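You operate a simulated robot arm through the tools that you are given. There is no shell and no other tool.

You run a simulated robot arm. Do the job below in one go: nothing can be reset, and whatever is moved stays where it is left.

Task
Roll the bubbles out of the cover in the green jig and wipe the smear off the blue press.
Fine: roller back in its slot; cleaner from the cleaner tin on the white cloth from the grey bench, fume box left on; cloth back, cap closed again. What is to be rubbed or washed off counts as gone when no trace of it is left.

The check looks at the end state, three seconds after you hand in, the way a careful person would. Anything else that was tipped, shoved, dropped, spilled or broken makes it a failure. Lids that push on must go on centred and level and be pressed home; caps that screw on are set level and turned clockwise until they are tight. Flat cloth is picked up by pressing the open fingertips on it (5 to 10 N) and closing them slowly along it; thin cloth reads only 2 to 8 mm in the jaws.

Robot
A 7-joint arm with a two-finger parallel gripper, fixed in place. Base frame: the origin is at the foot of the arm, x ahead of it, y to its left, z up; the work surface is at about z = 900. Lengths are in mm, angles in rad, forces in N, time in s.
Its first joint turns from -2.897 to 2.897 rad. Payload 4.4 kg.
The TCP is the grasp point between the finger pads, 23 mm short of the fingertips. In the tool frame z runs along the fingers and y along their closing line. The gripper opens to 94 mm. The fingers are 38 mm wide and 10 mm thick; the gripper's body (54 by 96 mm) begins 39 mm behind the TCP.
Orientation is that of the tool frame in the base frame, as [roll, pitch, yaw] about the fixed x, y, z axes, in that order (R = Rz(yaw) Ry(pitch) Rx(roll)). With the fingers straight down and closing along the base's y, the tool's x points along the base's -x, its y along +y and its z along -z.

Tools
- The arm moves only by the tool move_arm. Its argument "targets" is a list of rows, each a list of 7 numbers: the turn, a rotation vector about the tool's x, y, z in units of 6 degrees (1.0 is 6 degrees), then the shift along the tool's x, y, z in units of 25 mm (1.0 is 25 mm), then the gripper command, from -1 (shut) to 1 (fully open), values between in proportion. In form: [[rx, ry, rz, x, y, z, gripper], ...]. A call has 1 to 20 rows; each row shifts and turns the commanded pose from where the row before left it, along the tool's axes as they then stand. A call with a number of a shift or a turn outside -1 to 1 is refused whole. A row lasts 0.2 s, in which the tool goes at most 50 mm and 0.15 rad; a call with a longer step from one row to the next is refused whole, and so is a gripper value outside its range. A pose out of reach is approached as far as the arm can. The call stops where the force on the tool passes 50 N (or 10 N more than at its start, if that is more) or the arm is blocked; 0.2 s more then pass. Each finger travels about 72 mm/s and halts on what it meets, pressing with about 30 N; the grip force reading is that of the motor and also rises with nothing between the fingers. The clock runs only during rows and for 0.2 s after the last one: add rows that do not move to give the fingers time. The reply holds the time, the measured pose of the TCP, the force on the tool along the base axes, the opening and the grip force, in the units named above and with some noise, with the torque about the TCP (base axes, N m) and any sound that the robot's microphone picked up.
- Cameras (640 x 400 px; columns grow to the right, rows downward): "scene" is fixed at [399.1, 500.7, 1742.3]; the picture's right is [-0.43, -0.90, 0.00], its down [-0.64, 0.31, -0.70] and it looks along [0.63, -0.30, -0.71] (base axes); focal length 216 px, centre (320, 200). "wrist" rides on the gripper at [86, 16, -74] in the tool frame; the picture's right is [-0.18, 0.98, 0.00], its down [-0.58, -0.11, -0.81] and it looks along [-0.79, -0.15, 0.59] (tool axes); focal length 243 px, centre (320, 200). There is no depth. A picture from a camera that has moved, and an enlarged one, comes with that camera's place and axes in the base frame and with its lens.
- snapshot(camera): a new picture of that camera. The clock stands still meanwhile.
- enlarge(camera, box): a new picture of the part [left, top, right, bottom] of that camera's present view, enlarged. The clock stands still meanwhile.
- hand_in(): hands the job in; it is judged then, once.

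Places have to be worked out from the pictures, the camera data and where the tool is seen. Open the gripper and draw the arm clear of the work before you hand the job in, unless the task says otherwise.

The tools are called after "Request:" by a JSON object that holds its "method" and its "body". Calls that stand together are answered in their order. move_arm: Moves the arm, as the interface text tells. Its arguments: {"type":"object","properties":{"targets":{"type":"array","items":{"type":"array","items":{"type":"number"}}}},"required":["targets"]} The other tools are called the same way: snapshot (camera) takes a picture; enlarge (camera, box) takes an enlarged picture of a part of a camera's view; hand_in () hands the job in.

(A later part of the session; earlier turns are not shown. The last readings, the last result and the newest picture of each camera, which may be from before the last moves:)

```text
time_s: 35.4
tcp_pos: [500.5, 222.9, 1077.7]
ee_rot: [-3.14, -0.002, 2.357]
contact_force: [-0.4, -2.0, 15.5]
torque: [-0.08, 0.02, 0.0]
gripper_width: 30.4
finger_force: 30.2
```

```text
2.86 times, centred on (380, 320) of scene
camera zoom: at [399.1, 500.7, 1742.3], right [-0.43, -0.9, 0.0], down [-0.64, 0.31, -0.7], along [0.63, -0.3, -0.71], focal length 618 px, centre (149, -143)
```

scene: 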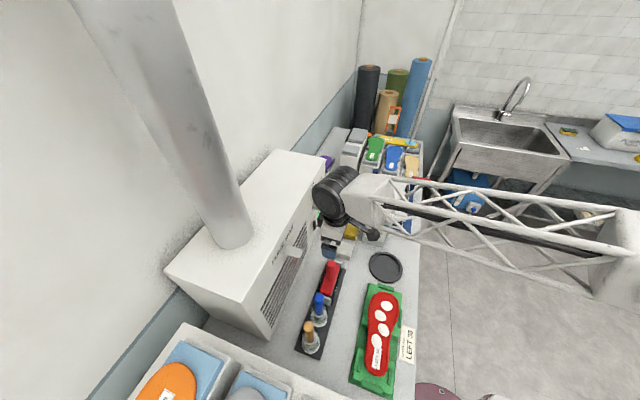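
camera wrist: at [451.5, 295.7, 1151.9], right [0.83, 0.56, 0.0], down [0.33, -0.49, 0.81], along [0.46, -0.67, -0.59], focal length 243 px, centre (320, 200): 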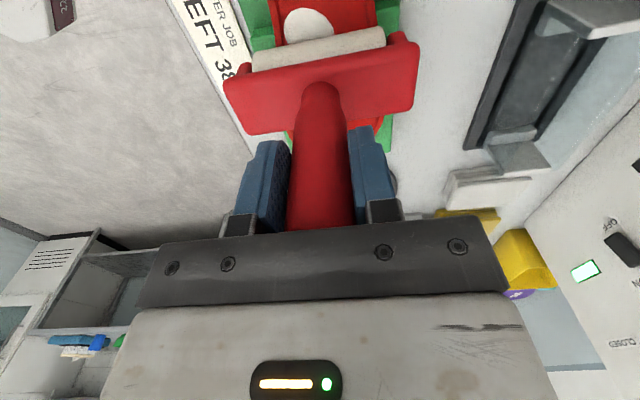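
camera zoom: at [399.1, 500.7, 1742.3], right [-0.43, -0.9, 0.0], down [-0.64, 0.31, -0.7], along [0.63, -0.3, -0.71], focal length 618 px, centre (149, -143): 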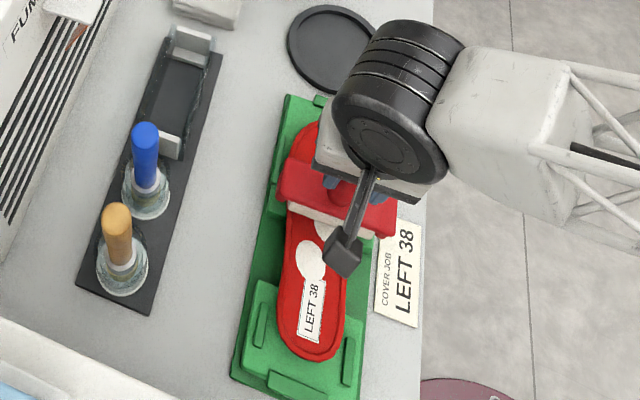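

The two bubbles I've rolled over are still visible after a light pass. I'll carry on to the toe, then look at everything with the roller out of the way.

Request:
{"method": "move_arm", "body": {"targets": [[0, 0, 0, -0.4, 0, 0.04, -1], [0, 0, 0, -0.4, 0, 0.04, -1], [0, 0, 0, -0.4, 0, 0, -1], [0, 0, 0, -0.4, 0, 0, -1], [0, 0, 0, -0.4, 0, 0, -1], [0, 0, 0, -0.4, 0, 0, -1], [0, 0, 0, -0.4, 0, 0, -1], [0, 0, 0, -0.4, 0, 0, -1], [0, 0, 0, -0.2, 0, 0, -1]]}}

Request:
{"method": "snapshot", "body": {"camera": "wrist"}}

Request:
{"method": "enlarge", "body": {"camera": "scene", "box": [320, 250, 440, 390]}}

```text
time_s: 37.4
tcp_pos: [562.4, 164.1, 1076.6]
ee_rot: [-3.14, 0.001, 2.357]
contact_force: [0.9, 0.6, 11.3]
torque: [0.02, -0.04, 0.01]
gripper_width: 30.3
finger_force: 30.0
```

```text
taken
camera wrist: at [512.3, 236.6, 1150.6], right [0.83, 0.56, 0.0], down [0.33, -0.49, 0.81], along [0.46, -0.67, -0.59], focal length 243 px, centre (320, 200)
```

wrist: 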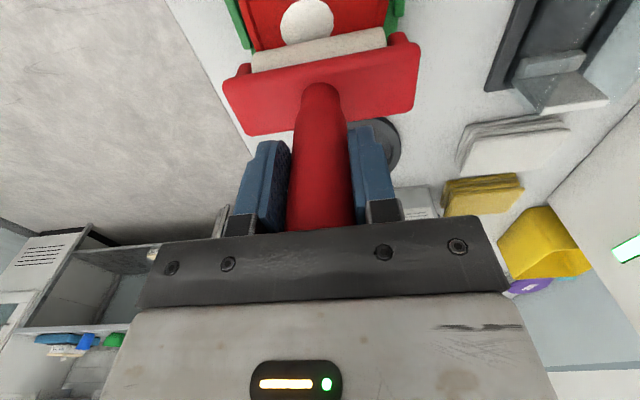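

```text
2.86 times, centred on (380, 320) of scene
camera zoom: at [399.1, 500.7, 1742.3], right [-0.43, -0.9, 0.0], down [-0.64, 0.31, -0.7], along [0.63, -0.3, -0.71], focal length 618 px, centre (149, -143)
```

zoom: 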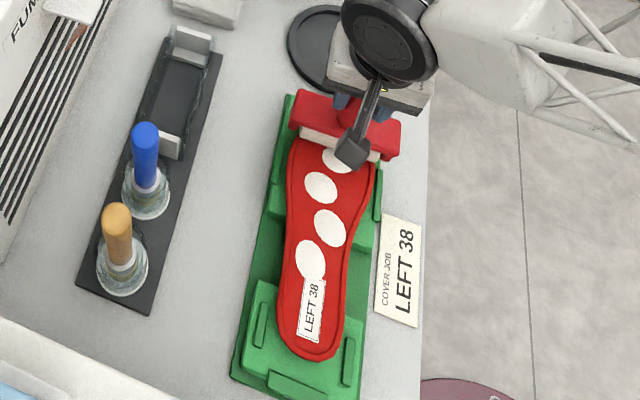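

All four bubbles still show, and the force has fallen to 11 N. I'll press harder until the handle top sits against the palm, then roll back.

Request:
{"method": "move_arm", "body": {"targets": [[0, 0, 0, 0.3, 0, 0.1, -1], [0, 0, 0, 0, 0, 0.0, -1]]}}

Request:
{"method": "move_arm", "body": {"targets": [[0, 0, 0, 0, 0, 0.1, -1], [0, 0, 0, 0, 0, 0.0, -1]]}}

Request:
{"method": "move_arm", "body": {"targets": [[0, 0, 0, 0, 0, 0.08, -1], [0, 0, 0, 0, 0, 0.0, -1]]}}

```text
time_s: 38.0
tcp_pos: [556.7, 169.2, 1074.9]
ee_rot: [3.14, -0.001, 2.357]
contact_force: [-1.0, -1.1, 25.6]
torque: [-0.11, 0.06, 0.0]
gripper_width: 30.3
finger_force: 29.8
```

```text
time_s: 38.6
tcp_pos: [556.5, 169.4, 1072.4]
ee_rot: [3.141, -0.002, 2.355]
contact_force: [0.3, 0.6, 34.4]
torque: [-0.1, 0.01, 0.01]
gripper_width: 30.4
finger_force: 30.2
```

```text
time_s: 39.0
tcp_pos: [557.2, 169.6, 1071.8]
ee_rot: [3.138, 0.003, 2.358]
contact_force: [-1.5, -1.0, 9.9]
torque: [-0.27, 0.25, 0.02]
gripper_width: 30.2
finger_force: 29.8
stopped in row 2: the force on the tool passed its limit at 54 N (the readings are from after the stop); the commanded pose is now the measured one
```

The palm is now on the handle and contact is stiff. I'll add pressure in 1 mm steps and then roll back.

Request:
{"method": "move_arm", "body": {"targets": [[0, 0, 0, 0, 0, 0.04, -1], [0, 0, 0, 0, 0, 0.0, -1]]}}

Request:
{"method": "move_arm", "body": {"targets": [[0, 0, 0, 0.2, 0, 0, -1], [0, 0, 0, 0.3, 0, 0.0, -1], [0, 0, 0, 0.3, 0, 0.0, -1], [0, 0, 0, 0.3, 0, 0.0, -1], [0, 0, 0, 0.3, 0, 0.0, -1]]}}

Request:
{"method": "enlarge", "body": {"camera": "scene", "box": [320, 250, 440, 390]}}

```text
time_s: 39.6
tcp_pos: [556.2, 170.3, 1070.7]
ee_rot: [3.136, 0.002, 2.355]
contact_force: [0.8, 0.1, 27.8]
torque: [-0.3, 0.19, 0.01]
gripper_width: 30.2
finger_force: 29.9
```

```text
time_s: 40.8
tcp_pos: [531.3, 194.1, 1071.9]
ee_rot: [3.138, 0.001, 2.357]
contact_force: [-1.4, -2.0, 50.8]
torque: [-0.59, 0.45, -0.03]
gripper_width: 30.5
finger_force: 29.8
```

```text
2.86 times, centred on (380, 320) of scene
camera zoom: at [399.1, 500.7, 1742.3], right [-0.43, -0.9, 0.0], down [-0.64, 0.31, -0.7], along [0.63, -0.3, -0.71], focal length 618 px, centre (149, -143)
```

zoom: 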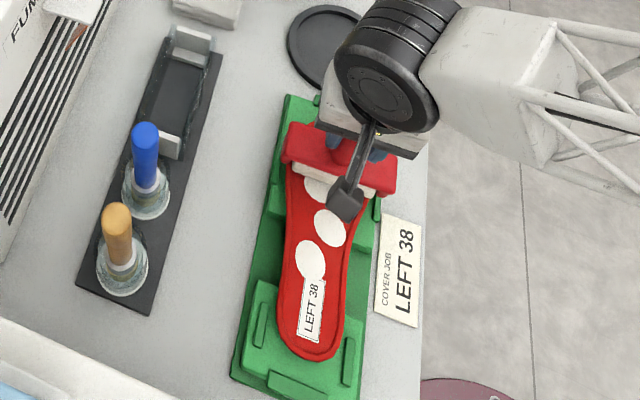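

Force is up to 51 N because the surface rises toward the arch. I'll ease off 1 mm and keep rolling toward the heel.

Request:
{"method": "move_arm", "body": {"targets": [[0, 0, 0, 0.1, 0, -0.04, -1], [0, 0, 0, 0.3, 0, 0.0, -1], [0, 0, 0, 0.3, 0, 0.0, -1], [0, 0, 0, 0.3, 0, 0.0, -1]]}}

Request:
{"method": "move_arm", "body": {"targets": [[0, 0, 0, 0.3, 0, 0, -1], [0, 0, 0, 0.3, 0, 0.0, -1], [0, 0, 0, 0.3, 0, 0.0, -1], [0, 0, 0, 0.3, 0, 0.0, -1]]}}

Request:
{"method": "enlarge", "body": {"camera": "scene", "box": [320, 250, 440, 390]}}

```text
time_s: 41.8
tcp_pos: [514.4, 212.0, 1071.3]
ee_rot: [3.138, 0.001, 2.356]
contact_force: [4.7, 5.2, 52.9]
torque: [0.02, -0.08, -0.05]
gripper_width: 30.3
finger_force: 30.3
```

```text
time_s: 42.9
tcp_pos: [493.9, 232.7, 1072.4]
ee_rot: [3.136, 0.004, 2.359]
contact_force: [-2.9, -3.8, 10.9]
torque: [-0.52, 0.42, 0.01]
gripper_width: 30.3
finger_force: 30.4
stopped in row 4: the force on the tool passed its limit at 64 N (the readings are from after the stop); the commanded pose is now the measured one
```

```text
2.86 times, centred on (380, 320) of scene
camera zoom: at [399.1, 500.7, 1742.3], right [-0.43, -0.9, 0.0], down [-0.64, 0.31, -0.7], along [0.63, -0.3, -0.71], focal length 618 px, centre (149, -143)
```

zoom: 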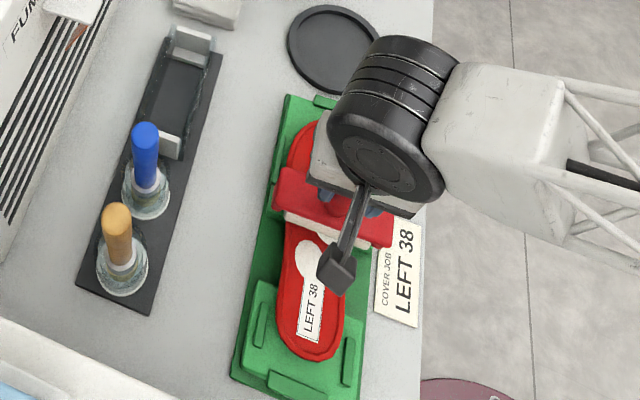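

I'll lift slightly and shift toward the toe so I can see whether the harder pass changed the bubbles.

Request:
{"method": "move_arm", "body": {"targets": [[0, 0, 0, 0, 0, -0.5, -1], [0, 0, 0, -0.9, 0, -0.5, -1], [0, 0, 0, -0.9, 0, -0.5, -1], [0, 0, 0, -0.9, 0, -0.2, -1], [0, 0, 0, -0.9, 0, 0, -1], [0, 0, 0, -0.9, 0, 0, -1], [0, 0, 0, -0.9, 0, 0, -1]]}}

Request:
{"method": "enlarge", "body": {"camera": "scene", "box": [320, 250, 440, 390]}}

Request:
{"method": "snapshot", "body": {"camera": "wrist"}}

```text
time_s: 44.5
tcp_pos: [589.4, 138.0, 1113.2]
ee_rot: [3.138, 0.002, 2.358]
contact_force: [0.4, -0.2, -2.4]
torque: [0.01, -0.04, -0.01]
gripper_width: 30.3
finger_force: 30.2
```

```text
2.86 times, centred on (380, 320) of scene
camera zoom: at [399.1, 500.7, 1742.3], right [-0.43, -0.9, 0.0], down [-0.64, 0.31, -0.7], along [0.63, -0.3, -0.71], focal length 618 px, centre (149, -143)
```

zoom: 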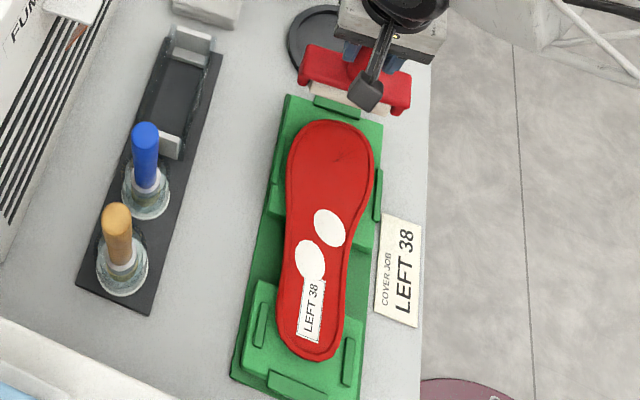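

```text
taken
camera wrist: at [540.6, 210.6, 1188.0], right [0.82, 0.57, 0.0], down [0.33, -0.49, 0.81], along [0.46, -0.66, -0.59], focal length 243 px, centre (320, 200)
```

wrist: 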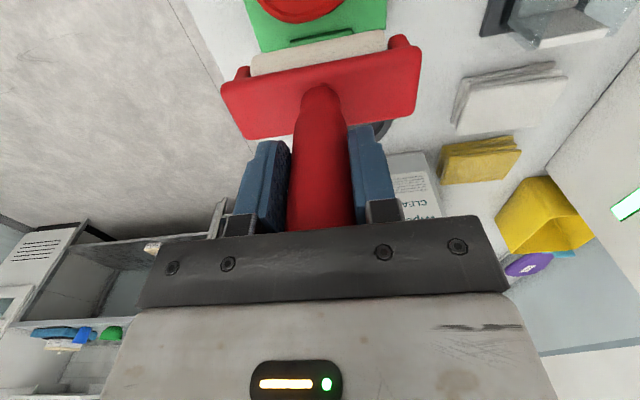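

The first two bubbles are gone, so firm pressure over about 30 N works. I'm moving back to u≈200 to treat the other two.

Request:
{"method": "move_arm", "body": {"targets": [[0, 0, 0, 0.95, 0, 0, -1], [0, 0, 0, 0.95, 0, 0, -1], [0, 0, 0, 0.95, 0, 0, -1], [0, 0, 0, 0.95, 0, 0, -1], [0, 0, 0, 0.95, 0, 0, -1], [0, 0, 0, 0, 0, 0.7, -1], [0, 0, 0, 0, 0, 0.7, -1], [0, 0, 0, 0, 0, 0.1, -1], [0, 0, 0, 0, 0, 0, -1]]}}

Request:
{"method": "move_arm", "body": {"targets": [[0, 0, 0, 0, 0, 0.06, -1], [0, 0, 0, 0, 0, 0, -1]]}}

Request:
{"method": "move_arm", "body": {"targets": [[0, 0, 0, 0, 0, 0.04, -1], [0, 0, 0, 0, 0, 0, -1]]}}

```text
time_s: 46.5
tcp_pos: [505.9, 222.6, 1076.0]
ee_rot: [3.137, 0.001, 2.356]
contact_force: [-0.2, 0.9, -3.3]
torque: [0.04, 0.0, 0.01]
gripper_width: 30.5
finger_force: 29.9
```

```text
time_s: 47.1
tcp_pos: [504.9, 221.5, 1074.9]
ee_rot: [3.138, 0.003, 2.356]
contact_force: [0.0, 0.0, -3.2]
torque: [-0.03, -0.03, -0.01]
gripper_width: 30.1
finger_force: 30.1
```

```text
time_s: 47.7
tcp_pos: [504.7, 222.7, 1073.4]
ee_rot: [3.138, 0.002, 2.356]
contact_force: [-0.3, 0.2, -2.0]
torque: [0.0, -0.02, -0.02]
gripper_width: 30.4
finger_force: 29.8
```

Not touching yet, so I'll step further down.

Request:
{"method": "move_arm", "body": {"targets": [[0, 0, 0, 0, 0, 0.06, -1], [0, 0, 0, 0, 0, 0, -1]]}}

Request:
{"method": "move_arm", "body": {"targets": [[0, 0, 0, 0, 0, 0.04, -1], [0, 0, 0, 0, 0, 0, -1]]}}

```text
time_s: 48.3
tcp_pos: [504.2, 221.9, 1073.8]
ee_rot: [3.137, 0.002, 2.355]
contact_force: [0.1, -0.4, 3.3]
torque: [-0.23, 0.21, -0.03]
gripper_width: 30.1
finger_force: 30.1
```

```text
time_s: 48.9
tcp_pos: [505.5, 223.5, 1071.4]
ee_rot: [3.136, 0.004, 2.357]
contact_force: [0.1, -0.1, 17.8]
torque: [-0.2, 0.14, 0.01]
gripper_width: 30.3
finger_force: 30.0
```

Request:
{"method": "move_arm", "body": {"targets": [[0, 0, 0, 0, 0, 0.035, -1], [0, 0, 0, 0.2, 0, 0, -1], [0, 0, 0, 0.2, 0, 0, -1]]}}

Request:
{"method": "move_arm", "body": {"targets": [[0, 0, 0, 0.2, 0, -0.01, -1], [0, 0, 0, 0.2, 0, -0.01, -1], [0, 0, 0, 0.2, 0, -0.01, -1]]}}

```text
time_s: 49.7
tcp_pos: [498.2, 229.2, 1072.1]
ee_rot: [3.135, 0.002, 2.357]
contact_force: [1.3, 0.5, 38.9]
torque: [-0.29, 0.16, 0.0]
gripper_width: 30.1
finger_force: 30.1
```

```text
time_s: 50.7
tcp_pos: [487.7, 239.3, 1072.0]
ee_rot: [3.134, 0.004, 2.356]
contact_force: [-0.1, -1.3, 7.8]
torque: [-0.24, 0.24, 0.01]
gripper_width: 30.5
finger_force: 30.4
stopped in row 3: the force on the tool passed its limit at 50 N (the readings are from after the stop); the commanded pose is now the measured one
```

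The stop at 50 N came just as the roller climbed the bubble. I'll re-press gently and keep going, rising slightly with each step.

Request:
{"method": "move_arm", "body": {"targets": [[0, 0, 0, 0, 0, 0.04, -1], [0, 0, 0, 0.15, 0, 0, -1], [0, 0, 0, 0.2, 0, -0.01, -1]]}}

Request:
{"method": "move_arm", "body": {"targets": [[0, 0, 0, 0.2, 0, -0.02, -1], [0, 0, 0, 0.2, 0, -0.02, -1]]}}

Request:
{"method": "move_arm", "body": {"targets": [[0, 0, 0, 0.2, 0, -0.01, -1], [0, 0, 0, 0.2, 0, -0.01, -1]]}}

```text
time_s: 51.5
tcp_pos: [481.6, 245.5, 1073.4]
ee_rot: [3.132, 0.004, 2.358]
contact_force: [0.8, 3.0, 33.3]
torque: [-0.18, 0.29, -0.01]
gripper_width: 30.2
finger_force: 30.2
```

```text
time_s: 52.1
tcp_pos: [474.6, 253.0, 1071.8]
ee_rot: [3.137, 0.003, 2.355]
contact_force: [2.4, 2.4, 29.6]
torque: [-0.04, -0.05, 0.0]
gripper_width: 30.0
finger_force: 30.2
```

```text
time_s: 52.7
tcp_pos: [467.5, 260.8, 1072.5]
ee_rot: [3.138, 0.003, 2.356]
contact_force: [1.2, 1.5, 11.8]
torque: [0.05, -0.07, 0.01]
gripper_width: 30.5
finger_force: 30.4
```

Force has dropped to 12 N and I'm now over the last bubble, so I'm adding pressure and continuing.

Request:
{"method": "move_arm", "body": {"targets": [[0, 0, 0, -0.3, 0, 0.04, -1], [0, 0, 0, -0.3, 0, 0.0, -1]]}}

Request:
{"method": "move_arm", "body": {"targets": [[0, 0, 0, 0.2, 0, 0, -1], [0, 0, 0, 0.2, 0, 0, -1], [0, 0, 0, 0.2, 0, 0, -1]]}}

Request:
{"method": "move_arm", "body": {"targets": [[0, 0, 0, 0.2, 0, 0, -1], [0, 0, 0, 0.2, 0, 0, -1], [0, 0, 0, 0.2, 0, 0, -1]]}}

```text
time_s: 53.3
tcp_pos: [478.2, 248.3, 1072.2]
ee_rot: [3.135, 0.005, 2.354]
contact_force: [-2.1, -2.0, 24.7]
torque: [-0.58, 0.47, -0.02]
gripper_width: 30.0
finger_force: 30.1
```

```text
time_s: 54.1
tcp_pos: [467.3, 259.3, 1072.1]
ee_rot: [3.134, 0.004, 2.357]
contact_force: [1.7, 0.1, 29.5]
torque: [-0.24, 0.16, 0.02]
gripper_width: 30.1
finger_force: 30.6
```

```text
time_s: 54.9
tcp_pos: [457.9, 270.8, 1071.7]
ee_rot: [3.135, 0.003, 2.356]
contact_force: [0.3, 0.0, 30.9]
torque: [-0.28, 0.2, 0.02]
gripper_width: 30.4
finger_force: 30.7
```

Request:
{"method": "move_arm", "body": {"targets": [[0, 0, 0, 0.2, 0, 0.01, -1], [0, 0, 0, 0.2, 0, 0, -1], [0, 0, 0, 0.2, 0, 0, -1]]}}

Request:
{"method": "move_arm", "body": {"targets": [[0, 0, 0, 0.2, 0, 0, -1], [0, 0, 0, 0.2, 0, 0, -1], [0, 0, 0, 0.2, 0, 0, -1], [0, 0, 0, 0.2, 0, 0, -1]]}}

Request:
{"method": "move_arm", "body": {"targets": [[0, 0, 0, -0.3, 0, 0, -1], [0, 0, 0, -0.3, 0, 0, -1], [0, 0, 0, -0.3, 0, 0, -1], [0, 0, 0, -0.3, 0, 0, -1]]}}

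Request:
{"method": "snapshot", "body": {"camera": "wrist"}}

```text
time_s: 55.7
tcp_pos: [445.8, 282.3, 1072.6]
ee_rot: [3.134, 0.004, 2.357]
contact_force: [2.3, 2.6, 34.9]
torque: [-0.17, 0.04, 0.01]
gripper_width: 30.1
finger_force: 29.9
```

```text
time_s: 56.7
tcp_pos: [432.5, 294.4, 1071.0]
ee_rot: [3.137, 0.005, 2.355]
contact_force: [6.6, 5.4, 41.4]
torque: [0.21, -0.41, 0.04]
gripper_width: 30.2
finger_force: 30.5
```

```text
time_s: 57.7
tcp_pos: [454.0, 272.8, 1072.0]
ee_rot: [3.136, 0.005, 2.357]
contact_force: [1.9, 1.9, 39.0]
torque: [-0.17, 0.06, -0.02]
gripper_width: 30.4
finger_force: 29.8
```

```text
taken
camera wrist: at [403.3, 345.2, 1145.9], right [0.83, 0.56, 0.01], down [0.33, -0.49, 0.81], along [0.46, -0.66, -0.59], focal length 243 px, centre (320, 200)
```

wrist: 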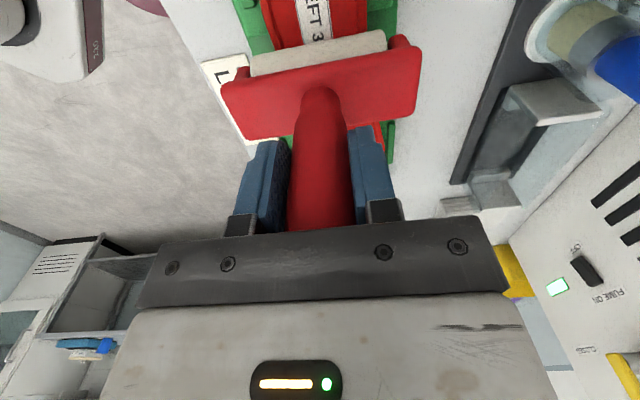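

Pressure is steady at about 39 N, so I'm rolling forward over both remaining bubble spots, then lifting away to look.

Request:
{"method": "move_arm", "body": {"targets": [[0, 0, 0, -0.3, 0, 0, -1], [0, 0, 0, -0.3, 0, 0, -1], [0, 0, 0, -0.3, 0, 0, -1], [0, 0, 0, -0.3, 0, 0, -1]]}}

Request:
{"method": "move_arm", "body": {"targets": [[0, 0, 0, -0.3, 0, 0, -1], [0, 0, 0, -0.3, 0, 0, -1], [0, 0, 0, -0.3, 0, 0, -1], [0, 0, 0, -0.3, 0, 0, -1], [0, 0, 0, -0.3, 0, 0, -1]]}}

Request:
{"method": "move_arm", "body": {"targets": [[0, 0, 0, -0.1, 0, -0.5, -1], [0, 0, 0, -0.9, 0, -0.5, -1], [0, 0, 0, -0.9, 0, -0.5, -1], [0, 0, 0, -0.9, 0, -0.2, -1], [0, 0, 0, -0.9, 0, 0, -1], [0, 0, 0, -0.9, 0, 0, -1], [0, 0, 0, -0.9, 0, 0, -1]]}}

Request:
{"method": "enlarge", "body": {"camera": "scene", "box": [320, 250, 440, 390]}}

```text
time_s: 58.5
tcp_pos: [467.3, 259.6, 1071.7]
ee_rot: [3.134, 0.003, 2.356]
contact_force: [-1.7, -2.6, 9.6]
torque: [-0.47, 0.43, 0.01]
gripper_width: 30.0
finger_force: 29.8
stopped in row 3: the force on the tool passed its limit at 50 N (the readings are from after the stop); the commanded pose is now the measured one
```

```text
time_s: 59.6
tcp_pos: [494.5, 232.3, 1071.0]
ee_rot: [3.134, 0.004, 2.356]
contact_force: [-0.3, -2.0, 28.8]
torque: [-0.67, 0.4, 0.0]
gripper_width: 30.1
finger_force: 30.2
```

```text
time_s: 61.2
tcp_pos: [590.4, 135.3, 1112.4]
ee_rot: [3.136, 0.004, 2.355]
contact_force: [0.1, -0.8, -2.2]
torque: [-0.01, -0.03, -0.01]
gripper_width: 30.2
finger_force: 30.4
```

```text
2.86 times, centred on (380, 320) of scene
camera zoom: at [399.1, 500.7, 1742.3], right [-0.43, -0.9, 0.0], down [-0.64, 0.31, -0.7], along [0.63, -0.3, -0.71], focal length 618 px, centre (149, -143)
```

zoom: 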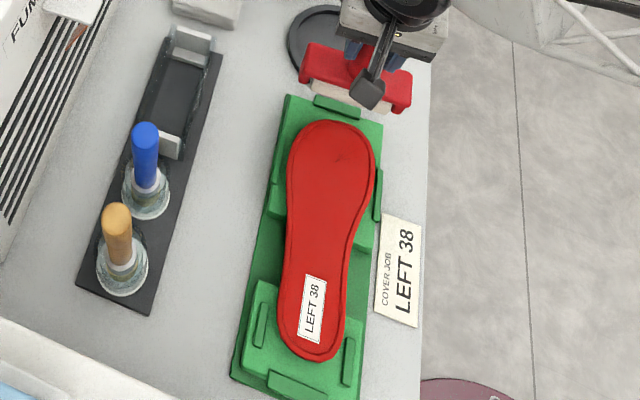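

All four bubbles appear gone. I'll zoom in closer on the cover to be sure.

Request:
{"method": "enlarge", "body": {"camera": "scene", "box": [360, 285, 410, 335]}}

Request:
{"method": "enlarge", "body": {"camera": "scene", "box": [350, 325, 410, 385]}}

```text
8.00 times, centred on (385, 310) of scene
camera zoom: at [399.1, 500.7, 1742.3], right [-0.43, -0.9, 0.0], down [-0.64, 0.31, -0.7], along [0.63, -0.3, -0.71], focal length 1732 px, centre (-200, -680)
```

zoom: 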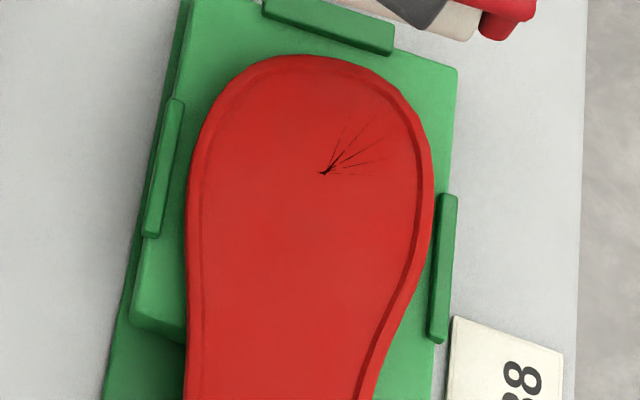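

```text
6.67 times, centred on (380, 355) of scene
camera zoom: at [399.1, 500.7, 1742.3], right [-0.43, -0.9, 0.0], down [-0.64, 0.31, -0.7], along [0.63, -0.3, -0.71], focal length 1443 px, centre (-80, -833)
```

zoom: 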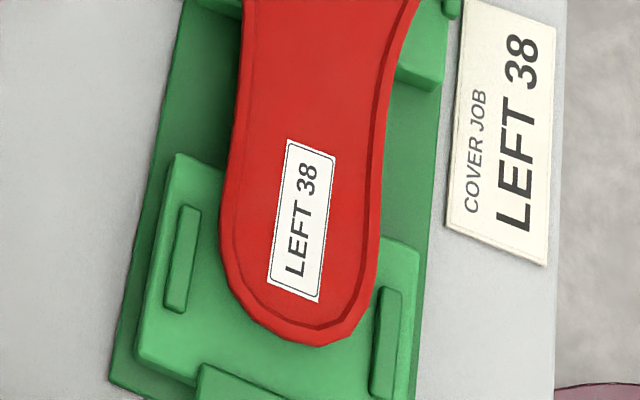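

The cover is smooth. The fine dark crease at the toe is also on the other insoles, so it's part of the pattern. I'll raise the roller, turn back to yaw -2.356 and go above the rack.

Request:
{"method": "move_arm", "body": {"targets": [[0, 0, 0, 0, 0, -1, -1], [0, 0, 0, 0, 0, -1, -1], [0, 0, 0, 0, 0, -1, -1], [0, 0, 0, 0, 0, -1, -1], [0, 0, 0, 0, 0, -1, -1], [0, 0, 0, 0, 0, -0.5, -1]]}}

Request:
{"method": "move_arm", "body": {"targets": [[0, 0, -1, 0, 0, 0, -1], [0, 0, -1, 0, 0, 0, -1], [0, 0, -1, 0, 0, 0, -1], [0, 0, -1, 0, 0, 0, -1], [0, 0, -1, 0, 0, 0, -1], [0, 0, -1, 0, 0, 0, -1], [0, 0, -1, 0, 0, 0, -1], [0, 0, -1, 0, 0, 0, -1], [0, 0, -1, 0, 0, 0, -1], [0, 0, -1, 0, 0, 0, -1], [0, 0, -1, 0, 0, 0, -1], [0, 0, -1, 0, 0, 0, -1], [0, 0, -1, 0, 0, 0, -1], [0, 0, -1, 0, 0, 0, -1], [0, 0, -1, 0, 0, 0, -1], [0, 0, 0, 0, 0, 0, -1]]}}

```text
time_s: 62.6
tcp_pos: [591.5, 134.9, 1252.6]
ee_rot: [3.134, 0.004, 2.356]
contact_force: [-0.3, 0.5, -3.3]
torque: [-0.02, 0.03, 0.02]
gripper_width: 30.2
finger_force: 29.7
```

```text
time_s: 66.0
tcp_pos: [589.3, 134.8, 1252.4]
ee_rot: [-3.139, 0.005, -2.354]
contact_force: [1.3, -0.8, -1.7]
torque: [-0.03, 0.0, 0.01]
gripper_width: 30.4
finger_force: 29.8
```

Request:
{"method": "move_arm", "body": {"targets": [[0, 0, 0, -0.912, 0.199, 0, -1], [0, 0, 0, -0.912, 0.199, 0, -1], [0, 0, 0, -0.912, 0.199, 0, -1], [0, 0, 0, -0.912, 0.199, 0, -1], [0, 0, 0, -0.912, 0.199, 0, -1], [0, 0, 0, -0.912, 0.199, 0, -1], [0, 0, 0, -0.912, 0.199, 0, -1], [0, 0, 0, -0.912, 0.199, 0, -1], [0, 0, 0, -0.912, 0.199, 0, -1], [0, 0, 0, 0, 0, 0, -1], [0, 0, 0, 0, 0, 0, -1]]}}

Request:
{"method": "snapshot", "body": {"camera": "wrist"}}

Request:
{"method": "enlarge", "body": {"camera": "scene", "box": [270, 180, 430, 320]}}

```text
time_s: 68.5
tcp_pos: [702.0, 312.5, 1255.0]
ee_rot: [-3.138, 0.007, -2.357]
contact_force: [-0.5, -0.5, -2.5]
torque: [-0.04, 0.0, -0.03]
gripper_width: 30.5
finger_force: 30.0
```

```text
taken
camera wrist: at [629.9, 262.5, 1327.9], right [-0.57, 0.82, 0.0], down [0.48, 0.33, 0.81], along [0.67, 0.46, -0.59], focal length 243 px, centre (320, 200)
```

wrist: 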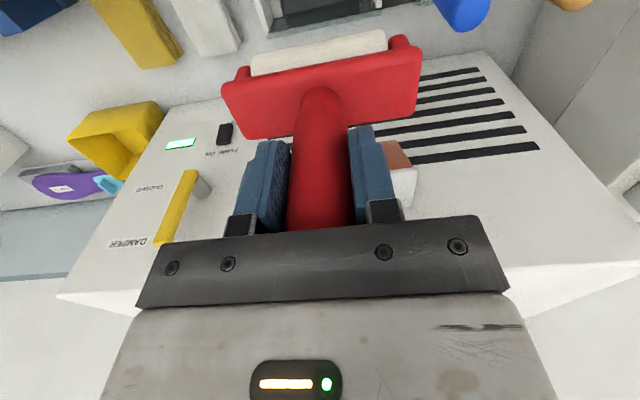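

```text
2.86 times, centred on (350, 250) of scene
camera zoom: at [399.1, 500.7, 1742.3], right [-0.43, -0.9, 0.0], down [-0.64, 0.31, -0.7], along [0.63, -0.3, -0.71], focal length 618 px, centre (234, 57)
```

zoom: 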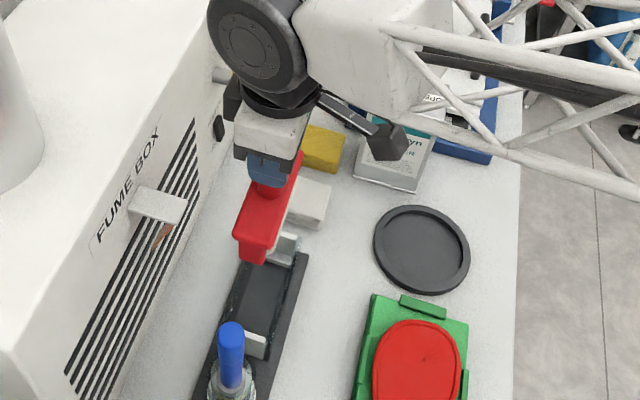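

The roller hangs level and aligned just as when I lifted it, only about 11 mm higher in the jaws. I'm descending over the slot to check the alignment.

Request:
{"method": "move_arm", "body": {"targets": [[0, 0.067, 0, -0.02, -0.05, 0.5, -1], [0, 0, 0, 0, 0, 0.9, -1], [0, 0, 0, 0, 0, 0.9, -1], [0, 0, 0, 0, 0, 0.9, -1], [0, 0, 0, 0, 0, 0.9, -1], [0, 0, 0, 0, 0, 0.9, -1], [0, 0, 0, 0, 0, 0, -1], [0, 0, 0, 0, 0, 0, -1]]}}

Request:
{"method": "snapshot", "body": {"camera": "wrist"}}

Request:
{"method": "enlarge", "body": {"camera": "scene", "box": [290, 220, 370, 320]}}

```text
time_s: 70.2
tcp_pos: [705.9, 310.6, 1128.6]
ee_rot: [-3.138, 0.0, -2.356]
contact_force: [-0.2, -1.0, -2.6]
torque: [0.01, -0.01, 0.0]
gripper_width: 30.4
finger_force: 29.6
```

```text
taken
camera wrist: at [633.2, 260.9, 1202.1], right [-0.57, 0.82, 0.0], down [0.49, 0.34, 0.81], along [0.67, 0.45, -0.59], focal length 243 px, centre (320, 200)
```

wrist: 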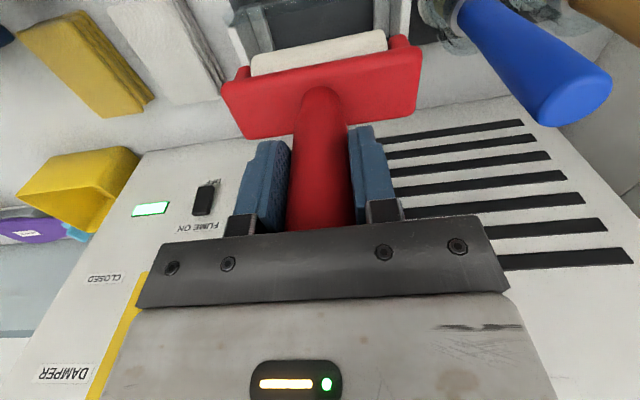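

```text
4.00 times, centred on (330, 270) of scene
camera zoom: at [399.1, 500.7, 1742.3], right [-0.43, -0.9, 0.0], down [-0.64, 0.31, -0.7], along [0.63, -0.3, -0.71], focal length 866 px, centre (280, -80)
```

zoom: 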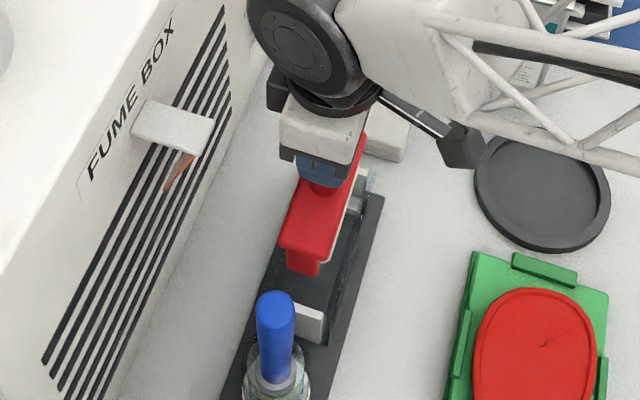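

Request:
{"method": "move_arm", "body": {"targets": [[0, 0, 0, 0, 0, 0.5, -1], [0, 0, 0, 0, 0, 0.5, -1], [0, 0, 0, 0, 0, 0, -1], [0, 0, 0, 0, 0, 0, -1]]}}

Request:
{"method": "move_arm", "body": {"targets": [[0, 0, 0, 0, 0, 0, -1]]}}

Request:
{"method": "move_arm", "body": {"targets": [[0, 0, 0, 0, 0, 0, -1]]}}

```text
time_s: 71.2
tcp_pos: [705.2, 309.2, 1104.1]
ee_rot: [-3.138, -0.001, -2.356]
contact_force: [0.5, 0.0, -2.9]
torque: [0.03, 0.0, 0.0]
gripper_width: 30.2
finger_force: 29.8
```

```text
time_s: 71.7
tcp_pos: [705.5, 309.9, 1104.5]
ee_rot: [-3.139, 0.001, -2.356]
contact_force: [-0.4, -0.3, -3.1]
torque: [-0.02, 0.01, 0.0]
gripper_width: 30.4
finger_force: 30.4
```

```text
time_s: 72.0
tcp_pos: [704.6, 309.8, 1103.2]
ee_rot: [-3.138, 0.002, -2.356]
contact_force: [0.4, 0.1, -3.2]
torque: [0.01, -0.01, 0.0]
gripper_width: 30.0
finger_force: 30.1
```

Averaged readings put me about 2 mm too far along +u. I'll correct that and lower toward the slot.

Request:
{"method": "move_arm", "body": {"targets": [[0, 0, 0, 0, 0.08, 0.4, -1], [0, 0, 0, 0, 0, 0.4, -1], [0, 0, 0, 0, 0, 0.4, -1], [0, 0, 0, 0, 0, 0.4, -1], [0, 0, 0, 0, 0, 0.4, -1], [0, 0, 0, 0, 0, 0, -1]]}}

Request:
{"method": "snapshot", "body": {"camera": "wrist"}}

Request:
{"method": "enlarge", "body": {"camera": "scene", "box": [290, 220, 370, 320]}}

```text
time_s: 73.5
tcp_pos: [702.7, 312.0, 1053.9]
ee_rot: [-3.139, 0.001, -2.356]
contact_force: [-1.0, 0.5, -2.7]
torque: [0.0, -0.02, -0.04]
gripper_width: 30.2
finger_force: 30.6
```

```text
taken
camera wrist: at [631.7, 262.1, 1127.5], right [-0.57, 0.82, 0.0], down [0.49, 0.34, 0.81], along [0.67, 0.45, -0.59], focal length 243 px, centre (320, 200)
```

wrist: 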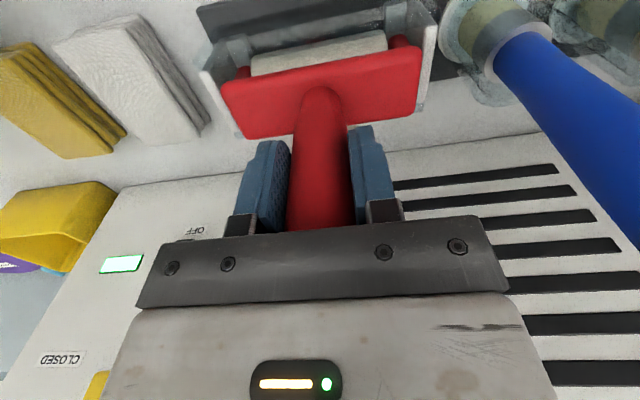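

```text
4.00 times, centred on (330, 270) of scene
camera zoom: at [399.1, 500.7, 1742.3], right [-0.43, -0.9, 0.0], down [-0.64, 0.31, -0.7], along [0.63, -0.3, -0.71], focal length 866 px, centre (280, -80)
```

zoom: 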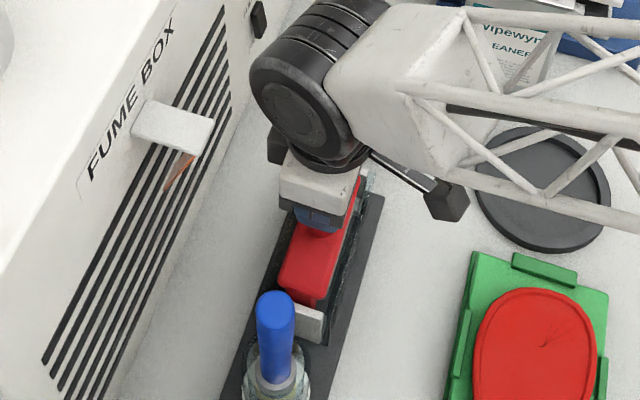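

The body sits between the two end plates with even gaps. I'm lowering gently until it seats.

Request:
{"method": "move_arm", "body": {"targets": [[0, 0, 0, 0, 0, 0.2, -1], [0, 0, 0, 0, 0, 0.2, -1], [0, 0, 0, 0, 0, 0, -1]]}}

Request:
{"method": "move_arm", "body": {"targets": [[0, 0, 0, 0, 0, 0.1, -1], [0, 0, 0, 0, 0, 0, -1]]}}

Request:
{"method": "move_arm", "body": {"targets": [[0, 0, 0, 0, 0, 0.08, -1], [0, 0, 0, 0, 0, 0, -1]]}}

```text
time_s: 74.2
tcp_pos: [704.2, 311.1, 1044.8]
ee_rot: [-3.138, -0.001, -2.357]
contact_force: [0.0, 0.9, -2.4]
torque: [0.0, -0.02, -0.01]
gripper_width: 30.2
finger_force: 30.3
```

```text
time_s: 74.8
tcp_pos: [704.1, 311.3, 1040.1]
ee_rot: [-3.138, 0.0, -2.357]
contact_force: [-0.1, 0.7, -2.1]
torque: [0.0, 0.0, 0.02]
gripper_width: 30.2
finger_force: 30.4
```

```text
time_s: 75.5
tcp_pos: [704.0, 312.2, 1037.9]
ee_rot: [-3.138, 0.001, -2.356]
contact_force: [-0.2, 0.5, -2.1]
torque: [0.01, 0.02, 0.02]
gripper_width: 30.1
finger_force: 30.2
```

Request:
{"method": "move_arm", "body": {"targets": [[0, 0, 0, 0, 0, 0.04, -1], [0, 0, 0, 0, 0, 0, -1]]}}

Request:
{"method": "move_arm", "body": {"targets": [[0, 0, 0, 0, 0, 0.04, -1], [0, 0, 0, 0, 0, 0, -1]]}}

Request:
{"method": "snapshot", "body": {"camera": "wrist"}}

```text
time_s: 76.0
tcp_pos: [703.4, 312.2, 1038.9]
ee_rot: [-3.138, 0.001, -2.356]
contact_force: [1.0, -0.4, -3.0]
torque: [0.02, -0.01, 0.02]
gripper_width: 30.3
finger_force: 29.5
```

```text
time_s: 76.7
tcp_pos: [702.5, 313.4, 1036.9]
ee_rot: [-3.138, 0.001, -2.358]
contact_force: [0.0, 0.0, -2.8]
torque: [-0.02, 0.0, 0.02]
gripper_width: 30.4
finger_force: 30.2
```

```text
taken
camera wrist: at [631.5, 263.1, 1110.9], right [-0.57, 0.82, 0.0], down [0.49, 0.34, 0.81], along [0.67, 0.45, -0.59], focal length 243 px, centre (320, 200)
```

wrist: 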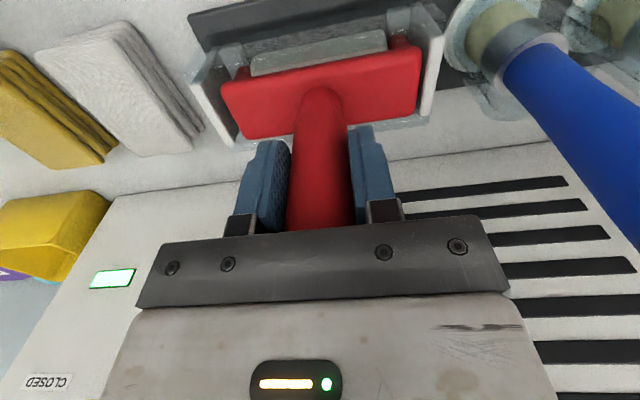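

Request:
{"method": "move_arm", "body": {"targets": [[0, 0, 0, 0, 0, 0.04, -1], [0, 0, 0, 0, 0, 0, -1]]}}

Request:
{"method": "move_arm", "body": {"targets": [[0, 0, 0, 0, 0, 0.04, -1], [0, 0, 0, 0, 0, 0, -1]]}}

Request:
{"method": "move_arm", "body": {"targets": [[0, 0, 0, 0, 0, 0.04, -1], [0, 0, 0, 0, 0, 0, -1]]}}

```text
time_s: 77.2
tcp_pos: [703.8, 313.0, 1036.4]
ee_rot: [-3.138, -0.001, -2.356]
contact_force: [1.0, -1.2, 6.5]
torque: [0.22, 0.07, 0.02]
gripper_width: 30.3
finger_force: 30.3
```

```text
time_s: 77.8
tcp_pos: [703.7, 312.2, 1035.9]
ee_rot: [-3.138, 0.002, -2.357]
contact_force: [2.7, -5.7, 25.3]
torque: [0.33, 0.7, 0.05]
gripper_width: 30.3
finger_force: 29.8
```

```text
time_s: 78.5
tcp_pos: [703.9, 312.4, 1036.1]
ee_rot: [-3.138, 0.004, -2.356]
contact_force: [-0.7, -4.6, 46.7]
torque: [0.49, 0.55, 0.01]
gripper_width: 29.9
finger_force: 30.0
```

Seated: contact was at z≈1036.5. I'll relieve the force, open the jaws and withdraw upward.

Request:
{"method": "move_arm", "body": {"targets": [[0, 0, 0, 0, 0, -0.08, -1], [0, 0, 0, 0, 0, 0, -1]]}}

Request:
{"method": "move_arm", "body": {"targets": [[0, 0, 0, 0, 0, 0, -0.2], [0, 0, 0, 0, 0, 0, 0.1], [0, 0, 0, 0, 0, 0, 0.4], [0, 0, 0, 0, 0, 0, 0.7], [0, 0, 0, 0, 0, 0, 0.7], [0, 0, 0, 0, 0, 0, 0.7]]}}

Request:
{"method": "move_arm", "body": {"targets": [[0, 0, 0, 0, 0, -0.4, 0.7], [0, 0, 0, 0, 0, -0.8, 0.7], [0, 0, 0, 0, 0, -1, 0.7], [0, 0, 0, 0, 0, -1, 0.7], [0, 0, 0, 0, 0, -1, 0.7], [0, 0, 0, 0, 0, -1, 0.7], [0, 0, 0, 0, 0, -1, 0.7], [0, 0, 0, 0, 0, -1, 0.7]]}}

Request:
{"method": "snapshot", "body": {"camera": "wrist"}}

Request:
{"method": "enlarge", "body": {"camera": "scene", "box": [290, 220, 370, 320]}}

```text
time_s: 79.0
tcp_pos: [703.8, 313.9, 1035.2]
ee_rot: [-3.138, 0.0, -2.356]
contact_force: [8.4, 1.5, 35.6]
torque: [1.21, -0.24, -0.11]
gripper_width: 30.0
finger_force: 30.1
```

```text
time_s: 80.5
tcp_pos: [703.2, 312.6, 1036.3]
ee_rot: [-3.138, 0.001, -2.356]
contact_force: [0.4, 0.0, 33.1]
torque: [0.02, 0.0, -0.01]
gripper_width: 80.1
finger_force: 0.1
```

```text
time_s: 82.2
tcp_pos: [703.8, 313.0, 1214.8]
ee_rot: [-3.138, -0.001, -2.357]
contact_force: [0.0, -0.4, 0.1]
torque: [-0.03, 0.01, 0.0]
gripper_width: 80.0
finger_force: 0.1
```

```text
taken
camera wrist: at [631.2, 263.6, 1288.4], right [-0.57, 0.82, 0.0], down [0.49, 0.34, 0.81], along [0.67, 0.45, -0.59], focal length 243 px, centre (320, 200)
```

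wrist: 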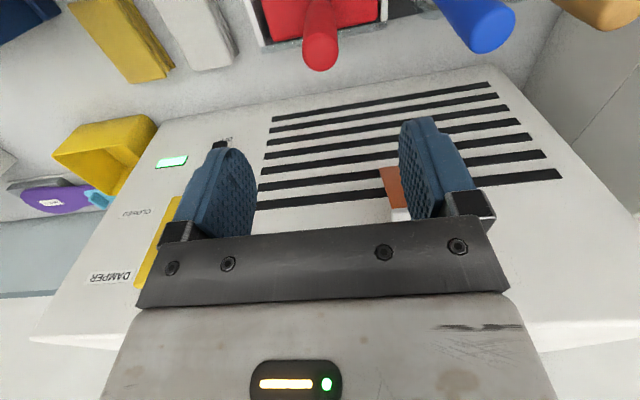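

```text
4.00 times, centred on (330, 270) of scene
camera zoom: at [399.1, 500.7, 1742.3], right [-0.43, -0.9, 0.0], down [-0.64, 0.31, -0.7], along [0.63, -0.3, -0.71], focal length 866 px, centre (280, -80)
```

zoom: 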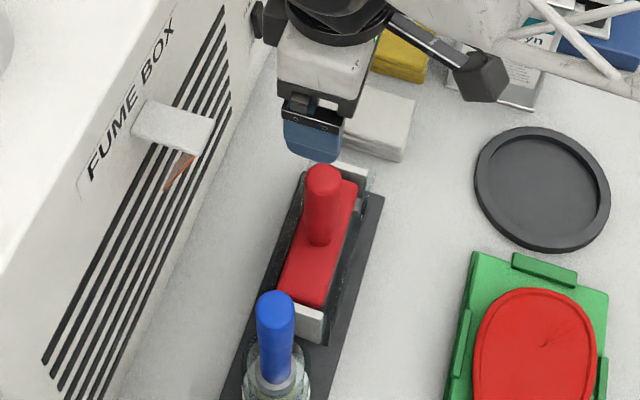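

The roller is standing in its slot again. Next is the cap: I put its centre at about (827, 44, 1107), so I'm moving above it to look straight down.

Request:
{"method": "move_arm", "body": {"targets": [[0, 0, 0, 0.344, -0.924, 0.05, 0.7], [0, 0, 0, 0.344, -0.924, 0.05, 0.7], [0, 0, 0, 0.344, -0.924, 0.05, 0.7], [0, 0, 0, 0.344, -0.924, 0.05, 0.7], [0, 0, 0, 0.344, -0.924, 0.05, 0.7], [0, 0, 0, 0.344, -0.924, 0.05, 0.7], [0, 0, 0, 0.344, -0.924, 0.05, 0.7], [0, 0, 0, 0.344, -0.924, 0.05, 0.7], [0, 0, 0, 0.344, -0.924, 0.05, 0.7], [0, 0, 0, 0.344, -0.924, 0.05, 0.7], [0, 0, 0, 0.344, -0.924, 0.05, 0.7], [0, 0, 0, 0.344, -0.924, 0.05, 0.7], [0, 0, 0, 0, 0, 0, 0.7]]}}

Request:
{"method": "snapshot", "body": {"camera": "wrist"}}

Request:
{"method": "enlarge", "body": {"camera": "scene", "box": [310, 220, 370, 320]}}

Request:
{"method": "enlarge", "body": {"camera": "wrist", "box": [220, 20, 420, 200]}}

```text
time_s: 85.0
tcp_pos: [825.3, 43.1, 1200.7]
ee_rot: [-3.138, -0.001, -2.357]
contact_force: [-0.1, 0.2, 0.6]
torque: [-0.04, -0.02, 0.0]
gripper_width: 79.9
finger_force: 0.0
```

```text
taken
camera wrist: at [752.8, -5.9, 1276.0], right [-0.57, 0.82, 0.0], down [0.49, 0.34, 0.81], along [0.67, 0.45, -0.59], focal length 243 px, centre (320, 200)
```

wrist: 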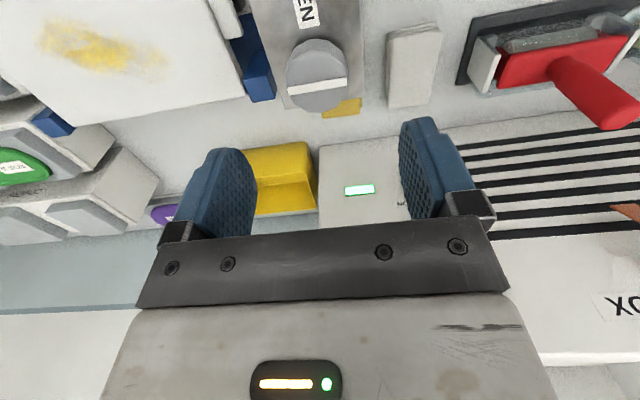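

```text
4.00 times, centred on (340, 270) of scene
camera zoom: at [399.1, 500.7, 1742.3], right [-0.43, -0.9, 0.0], down [-0.64, 0.31, -0.7], along [0.63, -0.3, -0.71], focal length 866 px, centre (240, -80)
```

zoom: 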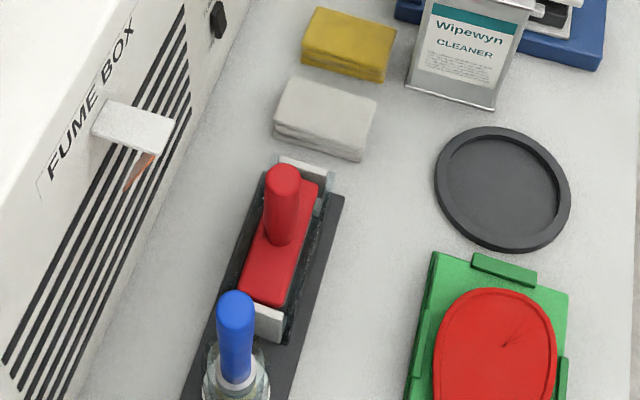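

```text
2.22 times, centred on (320, 110) of wrist
camera zoom: at [752.8, -5.9, 1276.0], right [-0.57, 0.82, 0.0], down [0.49, 0.34, 0.81], along [0.67, 0.45, -0.59], focal length 539 px, centre (320, 400)
```

zoom: 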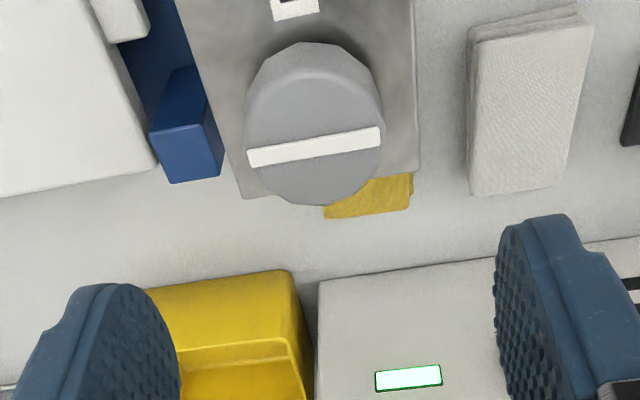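

The cap is about 42 mm across, its bar lies along u, and its centre is about (829.5, 45). To keep a counter-clockwise turn within the wrist's range, I'll first rotate the tool -90° above it.

Request:
{"method": "move_arm", "body": {"targets": [[0, 0, 1, 0, 0, 0, 0.7], [0, 0, 1, 0, 0, 0, 0.7], [0, 0, 1, 0, 0, 0, 0.7], [0, 0, 1, 0, 0, 0, 0.7], [0, 0, 1, 0, 0, 0, 0.7], [0, 0, 1, 0, 0, 0, 0.7], [0, 0, 1, 0, 0, 0, 0.7], [0, 0, 1, 0, 0, 0, 0.7], [0, 0, 1, 0, 0, 0, 0.7], [0, 0, 1, 0, 0, 0, 0.7], [0, 0, 1, 0, 0, 0, 0.7], [0, 0, 1, 0, 0, 0, 0.7], [0, 0, 1, 0, 0, 0, 0.7], [0, 0, 1, 0, 0, 0, 0.7], [0, 0, 1, 0, 0, 0, 0.7], [0, 0, 0, 0, 0, 0, 0.7]]}}

Request:
{"method": "snapshot", "body": {"camera": "wrist"}}

Request:
{"method": "enlarge", "body": {"camera": "wrist", "box": [220, 20, 420, 200]}}

```text
time_s: 88.5
tcp_pos: [826.0, 43.7, 1201.9]
ee_rot: [-3.141, 0.002, 2.356]
contact_force: [0.0, 0.2, 0.3]
torque: [-0.01, 0.0, 0.01]
gripper_width: 79.8
finger_force: 0.0
```

```text
taken
camera wrist: at [777.2, 116.1, 1276.7], right [0.83, 0.56, 0.0], down [0.33, -0.49, 0.81], along [0.46, -0.67, -0.59], focal length 243 px, centre (320, 200)
```

wrist: 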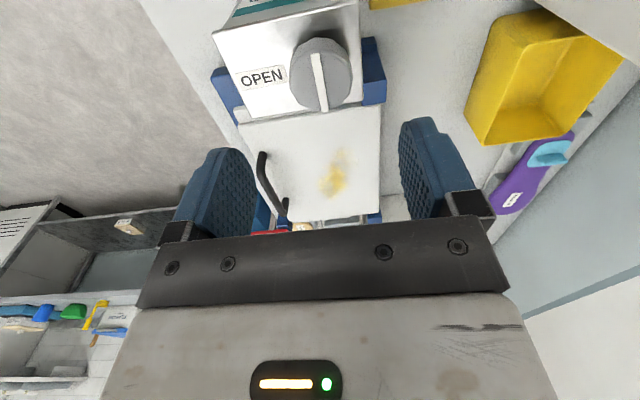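

```text
2.22 times, centred on (320, 110) of wrist
camera zoom: at [777.2, 116.1, 1276.7], right [0.83, 0.56, 0.0], down [0.33, -0.49, 0.81], along [0.46, -0.67, -0.59], focal length 539 px, centre (320, 400)
```

zoom: 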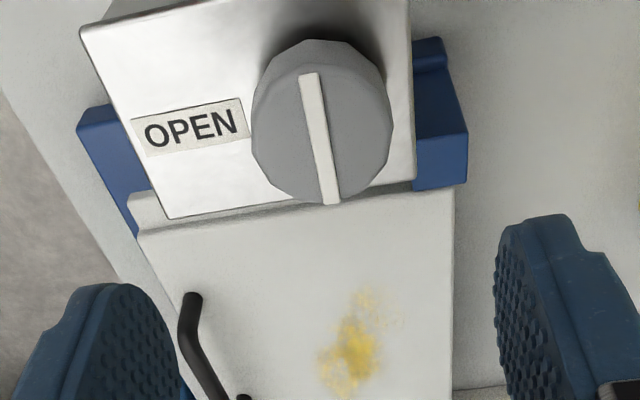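

The cap centre lies on the tool axis to within about 1–2 mm. I'm lowering to TCP z≈1113, so the fingertips are about 1090, beside the cap.

Request:
{"method": "move_arm", "body": {"targets": [[0, 0, 0, -0.06, 0.03, 0.6, 0.5], [0, 0, 0, 0, 0, 0.6, 0.5], [0, 0, 0, 0, 0, 0.6, 0.5], [0, 0, 0, 0, 0, 0.6, 0.5], [0, 0, 0, 0, 0, 0.6, 0.5], [0, 0, 0, 0, 0, 0.4, 0.5], [0, 0, 0, 0, 0, 0.16, 0.5], [0, 0, 0, 0, 0, 0, 0.5]]}}

Request:
{"method": "snapshot", "body": {"camera": "wrist"}}

Request:
{"method": "enlarge", "body": {"camera": "scene", "box": [340, 190, 420, 260]}}

```text
time_s: 90.2
tcp_pos: [829.7, 43.7, 1112.4]
ee_rot: [-3.141, 0.001, 2.356]
contact_force: [0.7, 1.0, 0.6]
torque: [0.0, 0.0, -0.03]
gripper_width: 70.3
finger_force: 0.1
```

```text
taken
camera wrist: at [779.8, 116.1, 1186.9], right [0.82, 0.57, 0.0], down [0.33, -0.49, 0.81], along [0.46, -0.67, -0.59], focal length 243 px, centre (320, 200)
```

wrist: 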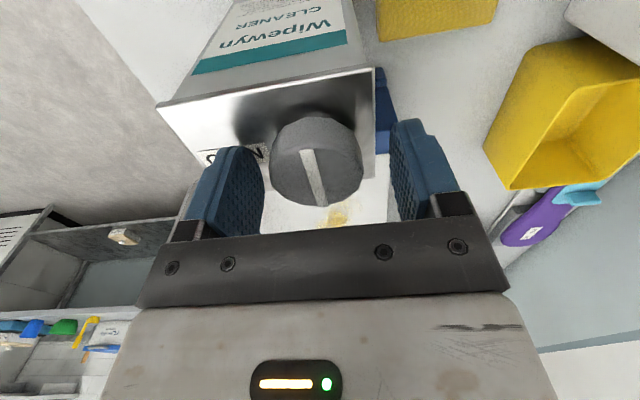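

```text
5.71 times, centred on (380, 225) of scene
camera zoom: at [399.1, 500.7, 1742.3], right [-0.43, -0.9, 0.0], down [-0.64, 0.31, -0.7], along [0.63, -0.3, -0.71], focal length 1237 px, centre (-23, 57)
```

zoom: 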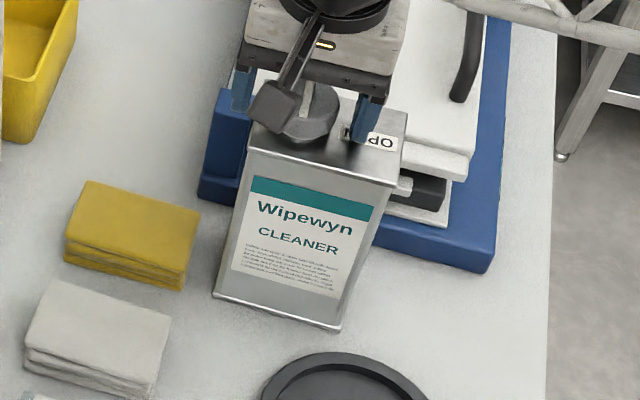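

The cap sits about 2 mm toward -n of the jaw centre. I'll nudge over and close on the cap.

Request:
{"method": "move_arm", "body": {"targets": [[0, 0, 0, 0, -0.08, 0, 0.5], [0, 0, 0, 0, 0, 0, 0.3], [0, 0, 0, 0, 0, 0, 0.1], [0, 0, 0, 0, 0, 0, 0], [0, 0, 0, 0, 0, 0, -0.1], [0, 0, 0, 0, 0, 0, -0.2], [0, 0, 0, 0, 0, 0, -0.5], [0, 0, 0, 0, 0, 0, -1], [0, 0, 0, 0, 0, 0, -1]]}}

Request:
{"method": "snapshot", "body": {"camera": "wrist"}}

Request:
{"method": "enlarge", "body": {"camera": "scene", "box": [340, 190, 420, 260]}}

```text
time_s: 92.2
tcp_pos: [826.9, 42.0, 1114.0]
ee_rot: [3.141, 0.004, 2.357]
contact_force: [1.6, 1.9, 1.3]
torque: [0.01, -0.03, 0.01]
gripper_width: 45.1
finger_force: 29.9
```

```text
taken
camera wrist: at [778.0, 115.0, 1186.9], right [0.82, 0.57, 0.0], down [0.33, -0.49, 0.81], along [0.46, -0.67, -0.59], focal length 243 px, centre (320, 200)
```

wrist: 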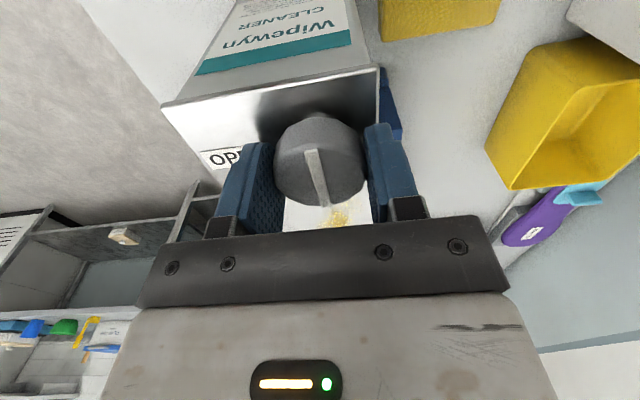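

```text
5.71 times, centred on (380, 225) of scene
camera zoom: at [399.1, 500.7, 1742.3], right [-0.43, -0.9, 0.0], down [-0.64, 0.31, -0.7], along [0.63, -0.3, -0.71], focal length 1237 px, centre (-23, 57)
```

zoom: 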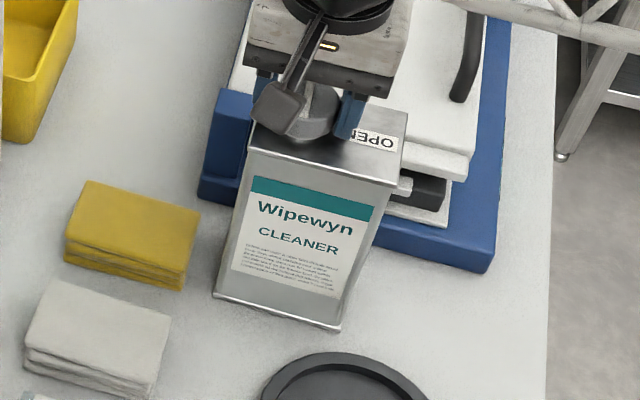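

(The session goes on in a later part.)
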